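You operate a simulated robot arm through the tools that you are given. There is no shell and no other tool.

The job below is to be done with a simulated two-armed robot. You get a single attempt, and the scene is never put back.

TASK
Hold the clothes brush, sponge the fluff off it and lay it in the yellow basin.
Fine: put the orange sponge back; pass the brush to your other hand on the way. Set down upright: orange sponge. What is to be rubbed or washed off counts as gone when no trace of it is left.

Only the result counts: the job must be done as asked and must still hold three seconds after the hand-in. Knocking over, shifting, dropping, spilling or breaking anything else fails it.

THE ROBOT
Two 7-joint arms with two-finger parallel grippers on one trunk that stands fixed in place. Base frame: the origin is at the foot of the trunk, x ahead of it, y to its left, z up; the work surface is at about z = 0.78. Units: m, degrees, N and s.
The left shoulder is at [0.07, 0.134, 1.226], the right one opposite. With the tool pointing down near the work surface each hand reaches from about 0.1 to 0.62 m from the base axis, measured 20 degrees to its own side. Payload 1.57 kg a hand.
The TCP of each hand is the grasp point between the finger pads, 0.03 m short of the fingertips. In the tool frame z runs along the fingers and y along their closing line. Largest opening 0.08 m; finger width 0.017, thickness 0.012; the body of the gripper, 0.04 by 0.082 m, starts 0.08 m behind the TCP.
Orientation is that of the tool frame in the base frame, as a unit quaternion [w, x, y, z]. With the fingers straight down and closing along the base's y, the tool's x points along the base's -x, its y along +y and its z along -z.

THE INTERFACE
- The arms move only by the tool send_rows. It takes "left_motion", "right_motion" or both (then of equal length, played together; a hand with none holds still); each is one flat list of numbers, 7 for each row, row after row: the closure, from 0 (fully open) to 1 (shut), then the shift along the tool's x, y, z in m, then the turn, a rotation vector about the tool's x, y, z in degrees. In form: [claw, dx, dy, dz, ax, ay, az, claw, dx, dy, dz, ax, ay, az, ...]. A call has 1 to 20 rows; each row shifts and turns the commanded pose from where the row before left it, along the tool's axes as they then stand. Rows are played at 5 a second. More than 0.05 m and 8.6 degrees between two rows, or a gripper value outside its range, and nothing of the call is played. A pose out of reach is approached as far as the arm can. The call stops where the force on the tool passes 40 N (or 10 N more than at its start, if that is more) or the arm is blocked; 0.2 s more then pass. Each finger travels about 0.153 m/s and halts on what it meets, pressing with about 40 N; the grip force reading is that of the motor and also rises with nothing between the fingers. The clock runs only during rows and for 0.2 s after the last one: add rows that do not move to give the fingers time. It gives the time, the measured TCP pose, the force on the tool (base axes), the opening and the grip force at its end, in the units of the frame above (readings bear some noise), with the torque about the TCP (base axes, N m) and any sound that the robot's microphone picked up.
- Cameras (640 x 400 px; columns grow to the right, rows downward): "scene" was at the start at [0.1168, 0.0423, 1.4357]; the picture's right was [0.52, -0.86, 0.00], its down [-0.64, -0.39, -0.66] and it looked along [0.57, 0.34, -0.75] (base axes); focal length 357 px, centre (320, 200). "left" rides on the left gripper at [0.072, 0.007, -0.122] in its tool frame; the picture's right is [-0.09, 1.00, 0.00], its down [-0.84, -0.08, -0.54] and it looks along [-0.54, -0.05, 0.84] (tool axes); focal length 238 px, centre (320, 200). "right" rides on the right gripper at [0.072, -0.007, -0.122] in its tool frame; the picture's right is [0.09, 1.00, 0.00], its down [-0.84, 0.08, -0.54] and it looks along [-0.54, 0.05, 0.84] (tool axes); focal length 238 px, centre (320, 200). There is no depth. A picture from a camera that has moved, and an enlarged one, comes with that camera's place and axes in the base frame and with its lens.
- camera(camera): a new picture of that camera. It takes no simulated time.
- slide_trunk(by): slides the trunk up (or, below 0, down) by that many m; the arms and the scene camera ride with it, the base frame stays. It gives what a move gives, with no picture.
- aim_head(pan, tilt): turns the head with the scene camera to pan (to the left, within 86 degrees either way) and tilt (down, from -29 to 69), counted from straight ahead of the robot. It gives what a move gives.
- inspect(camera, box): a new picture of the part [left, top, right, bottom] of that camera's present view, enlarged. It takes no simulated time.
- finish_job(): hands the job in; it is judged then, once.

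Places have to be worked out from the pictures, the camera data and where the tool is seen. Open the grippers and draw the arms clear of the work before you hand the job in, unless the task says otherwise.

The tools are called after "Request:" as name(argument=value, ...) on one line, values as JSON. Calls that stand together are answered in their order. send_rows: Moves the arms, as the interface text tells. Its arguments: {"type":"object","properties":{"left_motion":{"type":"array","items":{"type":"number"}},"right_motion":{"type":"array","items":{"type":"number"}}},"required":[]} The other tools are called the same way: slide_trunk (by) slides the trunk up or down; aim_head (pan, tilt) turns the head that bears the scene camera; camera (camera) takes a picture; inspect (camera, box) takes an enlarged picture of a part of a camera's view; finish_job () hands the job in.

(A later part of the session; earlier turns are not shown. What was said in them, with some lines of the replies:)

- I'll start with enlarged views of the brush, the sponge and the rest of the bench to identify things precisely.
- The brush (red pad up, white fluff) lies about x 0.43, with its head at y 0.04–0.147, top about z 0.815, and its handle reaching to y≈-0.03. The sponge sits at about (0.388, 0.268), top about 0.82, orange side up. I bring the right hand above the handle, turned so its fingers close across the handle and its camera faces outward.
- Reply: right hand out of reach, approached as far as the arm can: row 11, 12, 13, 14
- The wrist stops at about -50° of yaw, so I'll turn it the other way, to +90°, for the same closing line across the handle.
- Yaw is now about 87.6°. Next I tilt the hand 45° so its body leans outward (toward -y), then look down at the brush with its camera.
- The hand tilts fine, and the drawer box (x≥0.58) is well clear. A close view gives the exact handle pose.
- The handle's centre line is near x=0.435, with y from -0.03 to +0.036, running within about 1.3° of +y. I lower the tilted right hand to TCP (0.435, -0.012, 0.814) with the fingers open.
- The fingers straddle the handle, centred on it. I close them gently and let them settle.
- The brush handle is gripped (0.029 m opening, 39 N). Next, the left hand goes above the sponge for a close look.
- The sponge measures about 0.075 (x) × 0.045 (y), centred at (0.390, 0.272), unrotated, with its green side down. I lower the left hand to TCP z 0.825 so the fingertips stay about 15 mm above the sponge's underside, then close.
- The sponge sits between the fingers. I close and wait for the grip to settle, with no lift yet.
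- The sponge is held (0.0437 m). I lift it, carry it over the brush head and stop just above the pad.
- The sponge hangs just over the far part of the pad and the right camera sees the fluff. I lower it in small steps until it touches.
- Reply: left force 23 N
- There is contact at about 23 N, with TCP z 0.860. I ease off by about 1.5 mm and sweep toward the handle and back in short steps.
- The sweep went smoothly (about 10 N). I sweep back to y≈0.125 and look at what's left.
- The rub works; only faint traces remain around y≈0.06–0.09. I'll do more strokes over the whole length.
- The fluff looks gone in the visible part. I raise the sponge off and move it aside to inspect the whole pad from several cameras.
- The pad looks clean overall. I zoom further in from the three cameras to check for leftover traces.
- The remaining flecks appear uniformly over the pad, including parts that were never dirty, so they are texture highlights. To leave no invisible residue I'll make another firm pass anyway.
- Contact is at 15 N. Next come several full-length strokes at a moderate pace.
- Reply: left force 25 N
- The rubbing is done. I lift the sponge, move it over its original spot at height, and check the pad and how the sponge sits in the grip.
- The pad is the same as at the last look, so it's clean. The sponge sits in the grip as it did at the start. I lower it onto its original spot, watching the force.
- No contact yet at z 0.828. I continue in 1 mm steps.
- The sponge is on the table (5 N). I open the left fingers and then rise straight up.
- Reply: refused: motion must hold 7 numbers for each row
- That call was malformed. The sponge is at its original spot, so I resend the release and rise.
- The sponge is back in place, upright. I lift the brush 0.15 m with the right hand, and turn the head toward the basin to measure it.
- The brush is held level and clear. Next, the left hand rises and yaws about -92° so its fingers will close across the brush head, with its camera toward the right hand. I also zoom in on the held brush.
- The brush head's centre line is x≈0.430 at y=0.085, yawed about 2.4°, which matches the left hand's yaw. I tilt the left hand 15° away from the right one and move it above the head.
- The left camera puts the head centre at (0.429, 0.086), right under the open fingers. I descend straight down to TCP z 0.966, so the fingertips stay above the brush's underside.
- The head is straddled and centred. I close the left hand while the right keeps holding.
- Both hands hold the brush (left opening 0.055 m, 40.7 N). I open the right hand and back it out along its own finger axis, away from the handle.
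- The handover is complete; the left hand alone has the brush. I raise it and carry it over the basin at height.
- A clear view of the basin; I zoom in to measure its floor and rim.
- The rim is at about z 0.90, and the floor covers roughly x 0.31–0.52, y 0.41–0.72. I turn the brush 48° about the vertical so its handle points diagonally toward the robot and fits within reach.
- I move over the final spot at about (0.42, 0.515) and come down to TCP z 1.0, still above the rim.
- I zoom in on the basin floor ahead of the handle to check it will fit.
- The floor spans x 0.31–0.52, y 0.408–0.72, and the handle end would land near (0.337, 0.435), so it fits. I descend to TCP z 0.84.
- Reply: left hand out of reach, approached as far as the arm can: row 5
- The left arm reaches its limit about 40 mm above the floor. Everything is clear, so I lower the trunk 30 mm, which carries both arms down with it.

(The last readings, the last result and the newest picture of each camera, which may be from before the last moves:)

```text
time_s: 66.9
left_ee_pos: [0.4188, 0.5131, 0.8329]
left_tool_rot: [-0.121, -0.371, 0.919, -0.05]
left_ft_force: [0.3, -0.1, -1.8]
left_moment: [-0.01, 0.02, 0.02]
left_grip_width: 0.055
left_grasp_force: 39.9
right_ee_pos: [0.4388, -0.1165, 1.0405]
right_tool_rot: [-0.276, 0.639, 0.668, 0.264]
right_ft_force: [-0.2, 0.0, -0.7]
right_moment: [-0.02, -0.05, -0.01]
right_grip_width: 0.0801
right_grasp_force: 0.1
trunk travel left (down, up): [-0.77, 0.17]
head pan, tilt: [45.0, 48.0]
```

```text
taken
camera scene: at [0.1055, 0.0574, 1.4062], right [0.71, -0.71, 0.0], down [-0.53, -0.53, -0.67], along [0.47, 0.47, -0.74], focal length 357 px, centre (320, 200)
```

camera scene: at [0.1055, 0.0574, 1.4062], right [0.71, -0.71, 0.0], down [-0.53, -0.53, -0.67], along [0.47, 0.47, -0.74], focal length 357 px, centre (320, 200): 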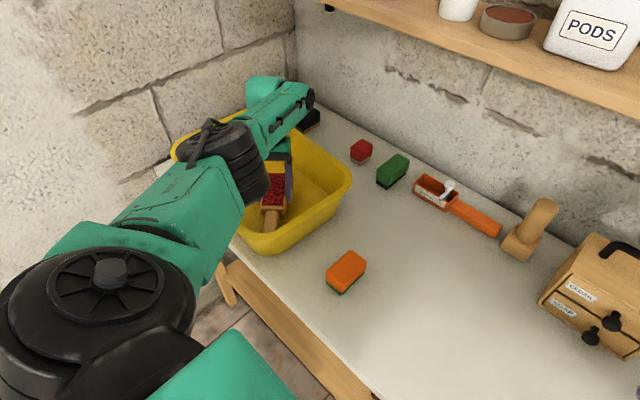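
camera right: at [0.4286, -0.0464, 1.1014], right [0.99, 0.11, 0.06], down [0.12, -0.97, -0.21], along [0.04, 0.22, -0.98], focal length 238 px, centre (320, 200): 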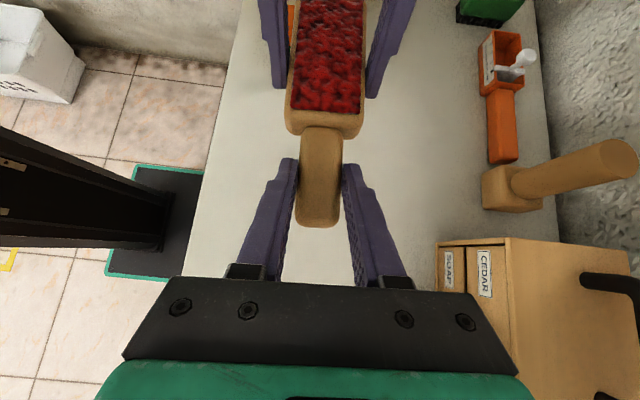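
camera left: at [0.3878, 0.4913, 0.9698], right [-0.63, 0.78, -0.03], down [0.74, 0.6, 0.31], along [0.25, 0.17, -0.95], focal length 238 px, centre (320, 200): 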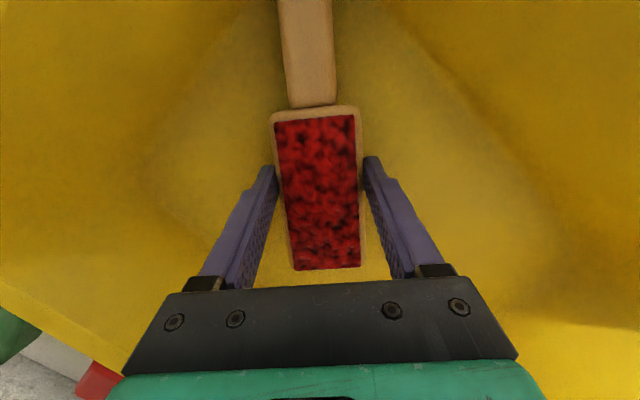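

The brush's underside is now about 10 mm above the floor. I go down in small trunk steps, reading the force each time.

Request:
slide_trunk(by=-0.005)

```text
time_s: 67.5
left_ee_pos: [0.419, 0.5147, 0.8299]
left_tool_rot: [-0.12, -0.372, 0.919, -0.05]
left_ft_force: [-0.2, -0.2, -0.8]
left_moment: [-0.01, -0.04, 0.02]
left_grip_width: 0.0551
left_grasp_force: 40.0
right_ee_pos: [0.4392, -0.1174, 1.0353]
right_tool_rot: [-0.277, 0.638, 0.668, 0.265]
right_ft_force: [-0.2, -0.7, 0.4]
right_moment: [0.02, 0.0, -0.01]
right_grip_width: 0.0801
right_grasp_force: 0.0
trunk travel left (down, up): [-0.765, 0.175]
head pan, tilt: [45.0, 48.0]
```

Request:
slide_trunk(by=-0.003)

```text
time_s: 68.0
left_ee_pos: [0.4192, 0.514, 0.8254]
left_tool_rot: [-0.12, -0.371, 0.919, -0.05]
left_ft_force: [-0.7, -0.2, -1.1]
left_moment: [0.01, 0.0, 0.0]
left_grip_width: 0.0553
left_grasp_force: 40.1
right_ee_pos: [0.4378, -0.1178, 1.0326]
right_tool_rot: [-0.277, 0.638, 0.668, 0.265]
right_ft_force: [0.1, -0.1, 0.1]
right_moment: [-0.02, -0.02, 0.02]
right_grip_width: 0.0798
right_grasp_force: 0.1
trunk travel left (down, up): [-0.762, 0.178]
head pan, tilt: [45.0, 48.0]
```

Still no contact (about -1 N is just the brush's weight and noise). Another 2 mm.

Request:
slide_trunk(by=-0.002)

```text
time_s: 68.5
left_ee_pos: [0.4191, 0.5128, 0.8229]
left_tool_rot: [-0.121, -0.372, 0.919, -0.05]
left_ft_force: [1.0, -0.5, -0.7]
left_moment: [0.01, -0.01, 0.0]
left_grip_width: 0.0551
left_grasp_force: 39.9
right_ee_pos: [0.4381, -0.1169, 1.0309]
right_tool_rot: [-0.276, 0.639, 0.667, 0.264]
right_ft_force: [0.6, -0.5, -0.6]
right_moment: [-0.01, -0.02, -0.01]
right_grip_width: 0.08
right_grasp_force: 0.1
trunk travel left (down, up): [-0.76, 0.18]
head pan, tilt: [45.0, 48.0]
```

Request:
slide_trunk(by=-0.002)

Request:
inspect(camera="left", box=[200, 0, 440, 150])

```text
time_s: 69.0
left_ee_pos: [0.4186, 0.5147, 0.8232]
left_tool_rot: [-0.121, -0.372, 0.919, -0.05]
left_ft_force: [-0.2, 0.1, -1.5]
left_moment: [-0.01, 0.01, -0.02]
left_grip_width: 0.0553
left_grasp_force: 39.7
right_ee_pos: [0.4381, -0.1169, 1.0283]
right_tool_rot: [-0.276, 0.639, 0.667, 0.265]
right_ft_force: [0.3, -0.6, 0.2]
right_moment: [0.04, 0.0, 0.02]
right_grip_width: 0.0801
right_grasp_force: 0.1
trunk travel left (down, up): [-0.758, 0.182]
head pan, tilt: [45.0, 48.0]
```

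```text
2.67 times, centred on (320, 75) of left
camera zoom: at [0.3879, 0.4914, 0.9577], right [-0.63, 0.78, -0.03], down [0.74, 0.6, 0.31], along [0.25, 0.17, -0.95], focal length 636 px, centre (320, 533)
```

zoom: 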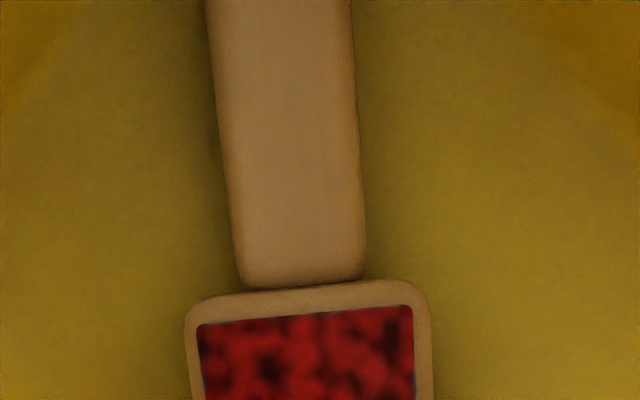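

Nearly down. Another 2 mm.

Request:
slide_trunk(by=-0.002)

```text
time_s: 69.5
left_ee_pos: [0.4187, 0.5139, 0.8208]
left_tool_rot: [-0.119, -0.372, 0.919, -0.049]
left_ft_force: [2.5, 3.2, 11.9]
left_moment: [-0.24, 0.35, -0.05]
left_grip_width: 0.0549
left_grasp_force: 40.3
right_ee_pos: [0.4389, -0.1184, 1.0265]
right_tool_rot: [-0.276, 0.639, 0.667, 0.265]
right_ft_force: [0.5, 0.5, -0.2]
right_moment: [-0.02, 0.01, 0.02]
right_grip_width: 0.08
right_grasp_force: 0.2
trunk travel left (down, up): [-0.756, 0.184]
head pan, tilt: [45.0, 48.0]
```

There is contact at 12 N, so the brush rests on the basin floor. I open the left fingers slowly without moving.

Request:
send_rows(left_motion=[0.25, 0, 0, 0, 0, 0, 0, 0.15, 0, 0, 0, 0, 0, 0, 0.05, 0, 0, 0, 0, 0, 0, 0, 0, 0, 0, 0, 0, 0, 0, 0, 0, 0, 0, 0, 0, 0, 0, 0, 0, 0, 0, 0])

Request:
camera(camera="left")

```text
time_s: 70.9
left_ee_pos: [0.419, 0.5153, 0.8188]
left_tool_rot: [-0.121, -0.372, 0.919, -0.05]
left_ft_force: [-0.9, 0.2, -0.7]
left_moment: [0.01, 0.02, 0.01]
left_grip_width: 0.0804
left_grasp_force: 0.0
right_ee_pos: [0.4389, -0.1177, 1.0258]
right_tool_rot: [-0.277, 0.639, 0.667, 0.265]
right_ft_force: [0.6, 0.3, 0.4]
right_moment: [0.01, 0.0, -0.03]
right_grip_width: 0.0801
right_grasp_force: 0.0
trunk travel left (down, up): [-0.756, 0.184]
head pan, tilt: [45.0, 48.0]
```

```text
taken
camera left: at [0.3877, 0.4913, 0.9559], right [-0.63, 0.78, -0.03], down [0.74, 0.6, 0.31], along [0.25, 0.17, -0.95], focal length 238 px, centre (320, 200)
```

left: 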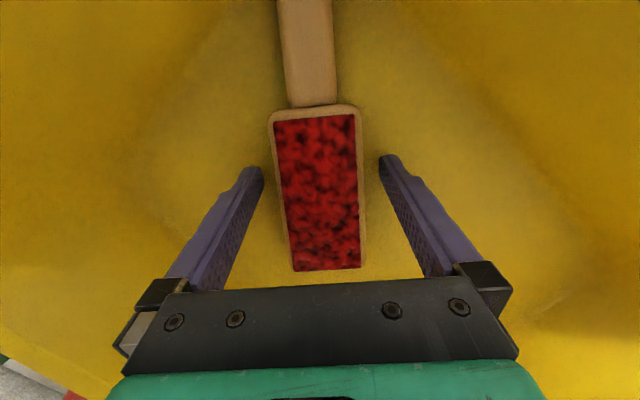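

The brush is released and lies flat. I raise the left hand straight up out of the basin.

Request:
send_rows(left_motion=[0, 0.0052, 0, -0.0193, 0, 0, 0, 0, 0.0078, 0, -0.029, 0, 0, 0, 0, 0.0104, 0, -0.0387, 0, 0, 0, 0, 0.0104, 0, -0.0387, 0, 0, 0, 0, 0.0104, 0, -0.0387, 0, 0, 0, 0, 0.0104, 0, -0.0387, 0, 0, 0, 0, 0.0104, 0, -0.0387, 0, 0, 0, 0, 0, 0, 0, 0, 0, 0])

Request:
camera(camera="left")

Request:
camera(camera="scene")

```text
time_s: 72.7
left_ee_pos: [0.4301, 0.512, 1.0209]
left_tool_rot: [-0.121, -0.372, 0.919, -0.049]
left_ft_force: [-0.5, 0.1, 0.3]
left_moment: [0.0, 0.02, -0.03]
left_grip_width: 0.0802
left_grasp_force: 0.1
left hand out of reach, approached as far as the arm can: row 2, 3
right_ee_pos: [0.4388, -0.117, 1.0256]
right_tool_rot: [-0.276, 0.639, 0.668, 0.264]
right_ft_force: [0.5, -0.7, -0.5]
right_moment: [-0.02, -0.01, 0.04]
right_grip_width: 0.08
right_grasp_force: 0.0
trunk travel left (down, up): [-0.756, 0.184]
head pan, tilt: [45.0, 48.0]
```

```text
taken
camera left: at [0.3994, 0.4906, 1.1568], right [-0.63, 0.78, -0.03], down [0.74, 0.6, 0.31], along [0.25, 0.17, -0.95], focal length 238 px, centre (320, 200)
```

left: 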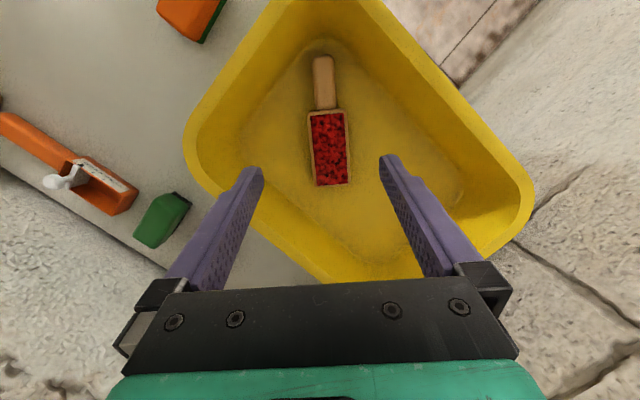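

```text
taken
camera scene: at [0.1057, 0.0578, 1.3922], right [0.71, -0.71, 0.0], down [-0.53, -0.53, -0.67], along [0.47, 0.47, -0.74], focal length 357 px, centre (320, 200)
```

scene: 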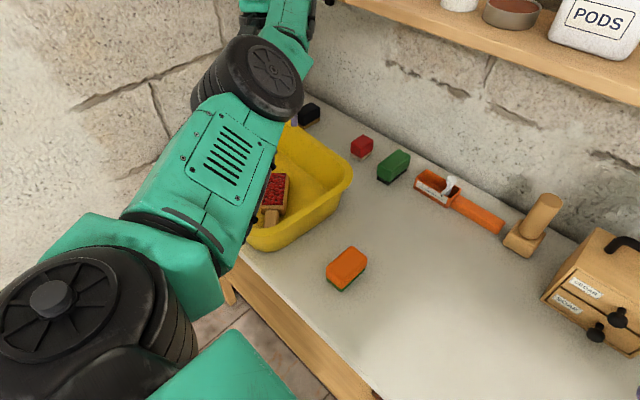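

The brush lies in the basin, pad up, and nothing was disturbed. I draw both arms back and up, then check the pad, the sponge and the scene once more.

Request:
send_rows(left_motion=[0, 0.0343, 0.0041, -0.0184, 0, 0, 0, 0, 0.0343, 0.0041, -0.0184, 0, 0, 0, 0, 0.0343, 0.0041, -0.0184, 0, 0, 0, 0, 0, 0, 0, 0, 0, 0], right_motion=[0, 0.019, 0, -0.03, 0, 0, 0, 0, 0.019, 0, -0.03, 0, 0, 0, 0, 0.019, 0, -0.03, 0, 0, 0, 0, 0, 0, 0, 0, 0, 0])

Request:
camera(camera="left")

Request:
camera(camera="scene")

Request:
camera(camera="right")

```text
time_s: 73.7
left_ee_pos: [0.361, 0.4634, 1.0997]
left_tool_rot: [-0.12, -0.372, 0.919, -0.05]
left_ft_force: [-0.1, -0.8, 0.9]
left_moment: [-0.01, 0.01, 0.01]
left_grip_width: 0.0801
left_grasp_force: 0.1
right_ee_pos: [0.4404, -0.1411, 1.1303]
right_tool_rot: [-0.276, 0.639, 0.667, 0.265]
right_ft_force: [0.1, -0.6, 0.3]
right_moment: [-0.03, -0.02, -0.02]
right_grip_width: 0.0801
right_grasp_force: 0.1
trunk travel left (down, up): [-0.756, 0.184]
head pan, tilt: [45.0, 48.0]
```

```text
taken
camera left: at [0.3305, 0.4402, 1.2363], right [-0.63, 0.78, -0.03], down [0.74, 0.6, 0.31], along [0.25, 0.17, -0.95], focal length 238 px, centre (320, 200)
```

left: 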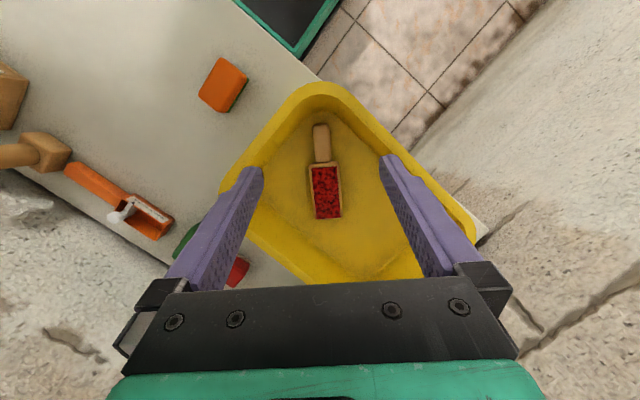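

```text
taken
camera scene: at [0.106, 0.0575, 1.3922], right [0.71, -0.71, 0.0], down [-0.53, -0.53, -0.67], along [0.47, 0.47, -0.74], focal length 357 px, centre (320, 200)
```

scene: 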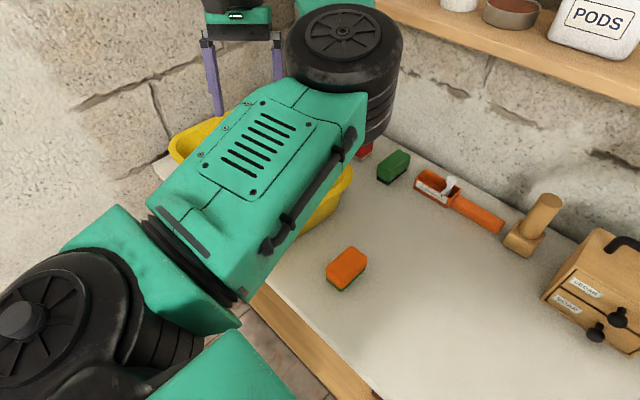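

```text
taken
camera right: at [0.4342, -0.1755, 1.2686], right [0.99, 0.11, 0.06], down [0.12, -0.97, -0.21], along [0.04, 0.21, -0.98], focal length 238 px, centre (320, 200)
```

right: 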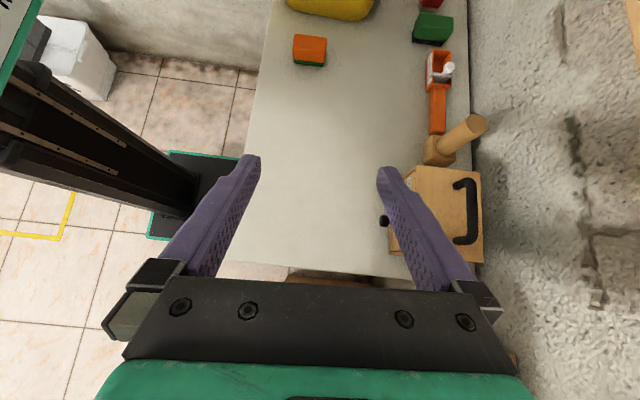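

Everything looks in order. A last close look at the pad in the basin, and the objects behind the arm.

Request:
inspect(camera="left", box=[280, 110, 380, 235])

Request:
aim_head(pan=31.2, tilt=48.4)

Request:
camera(camera="scene")

```text
3.20 times, centred on (330, 172) of left
camera zoom: at [0.3305, 0.4402, 1.2363], right [-0.63, 0.78, -0.03], down [0.74, 0.6, 0.31], along [0.25, 0.17, -0.95], focal length 763 px, centre (288, 288)
```

zoom: 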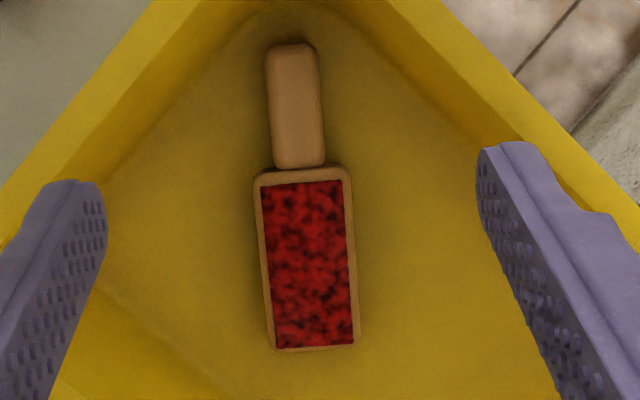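

```text
time_s: 74.5
left_ee_pos: [0.3625, 0.4626, 1.0998]
left_tool_rot: [-0.121, -0.372, 0.919, -0.05]
left_ft_force: [-0.7, 0.0, 0.6]
left_moment: [0.0, 0.01, -0.01]
left_grip_width: 0.0801
left_grasp_force: 0.0
right_ee_pos: [0.4399, -0.1404, 1.1311]
right_tool_rot: [-0.276, 0.639, 0.667, 0.265]
right_ft_force: [0.6, 0.0, -1.2]
right_moment: [0.06, 0.0, -0.01]
right_grip_width: 0.0801
right_grasp_force: 0.0
trunk travel left (down, up): [-0.756, 0.184]
head pan, tilt: [31.2, 48.4]
```

```text
taken
camera scene: at [0.1169, 0.0424, 1.3917], right [0.52, -0.85, 0.0], down [-0.64, -0.39, -0.66], along [0.57, 0.34, -0.75], focal length 357 px, centre (320, 200)
```

scene: 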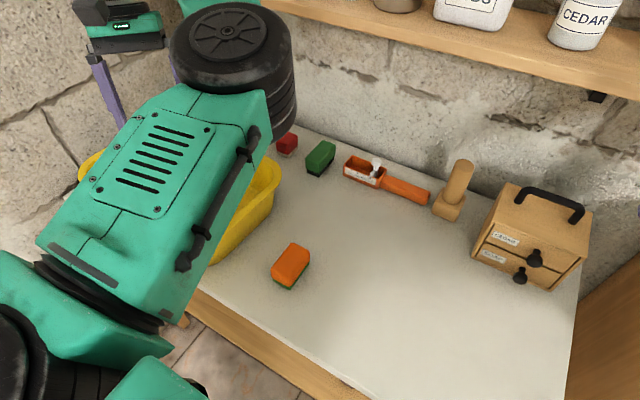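

The pad is clean, the brush lies in the basin, the sponge stands upright in its old place, and both grippers are open and clear. I hand the job in.

Request:
finish_job()

```text
The job is handed in.
```

The clothes brush is clean and lying flat in the yellow basin, red pad up, and I've handed the job in.

- **Fluff:** I held the brush in the right hand and rubbed the pad with the sponge in the left, with several passes along its length. Close-ups afterwards showed no trace of fluff. The small pale flecks left are spread evenly over the pad, so I took them as its texture.
- **Sponge:** it is back upright in its original spot, green side down, as near as the pictures show.
- **Handover:** I passed the brush from the right hand to the left in mid-air before laying it in the basin.
- **Trunk:** the left arm could not quite reach the basin floor, so I lowered the trunk by about 44 mm and left it there.

I saw nothing else moved or knocked over. The left arm hid the black block and the green bottle in the last picture. The black block was in place in the picture just before that; the bottle I last saw before the brush went into the basin. Both grippers are open and the arms are clear of the work.
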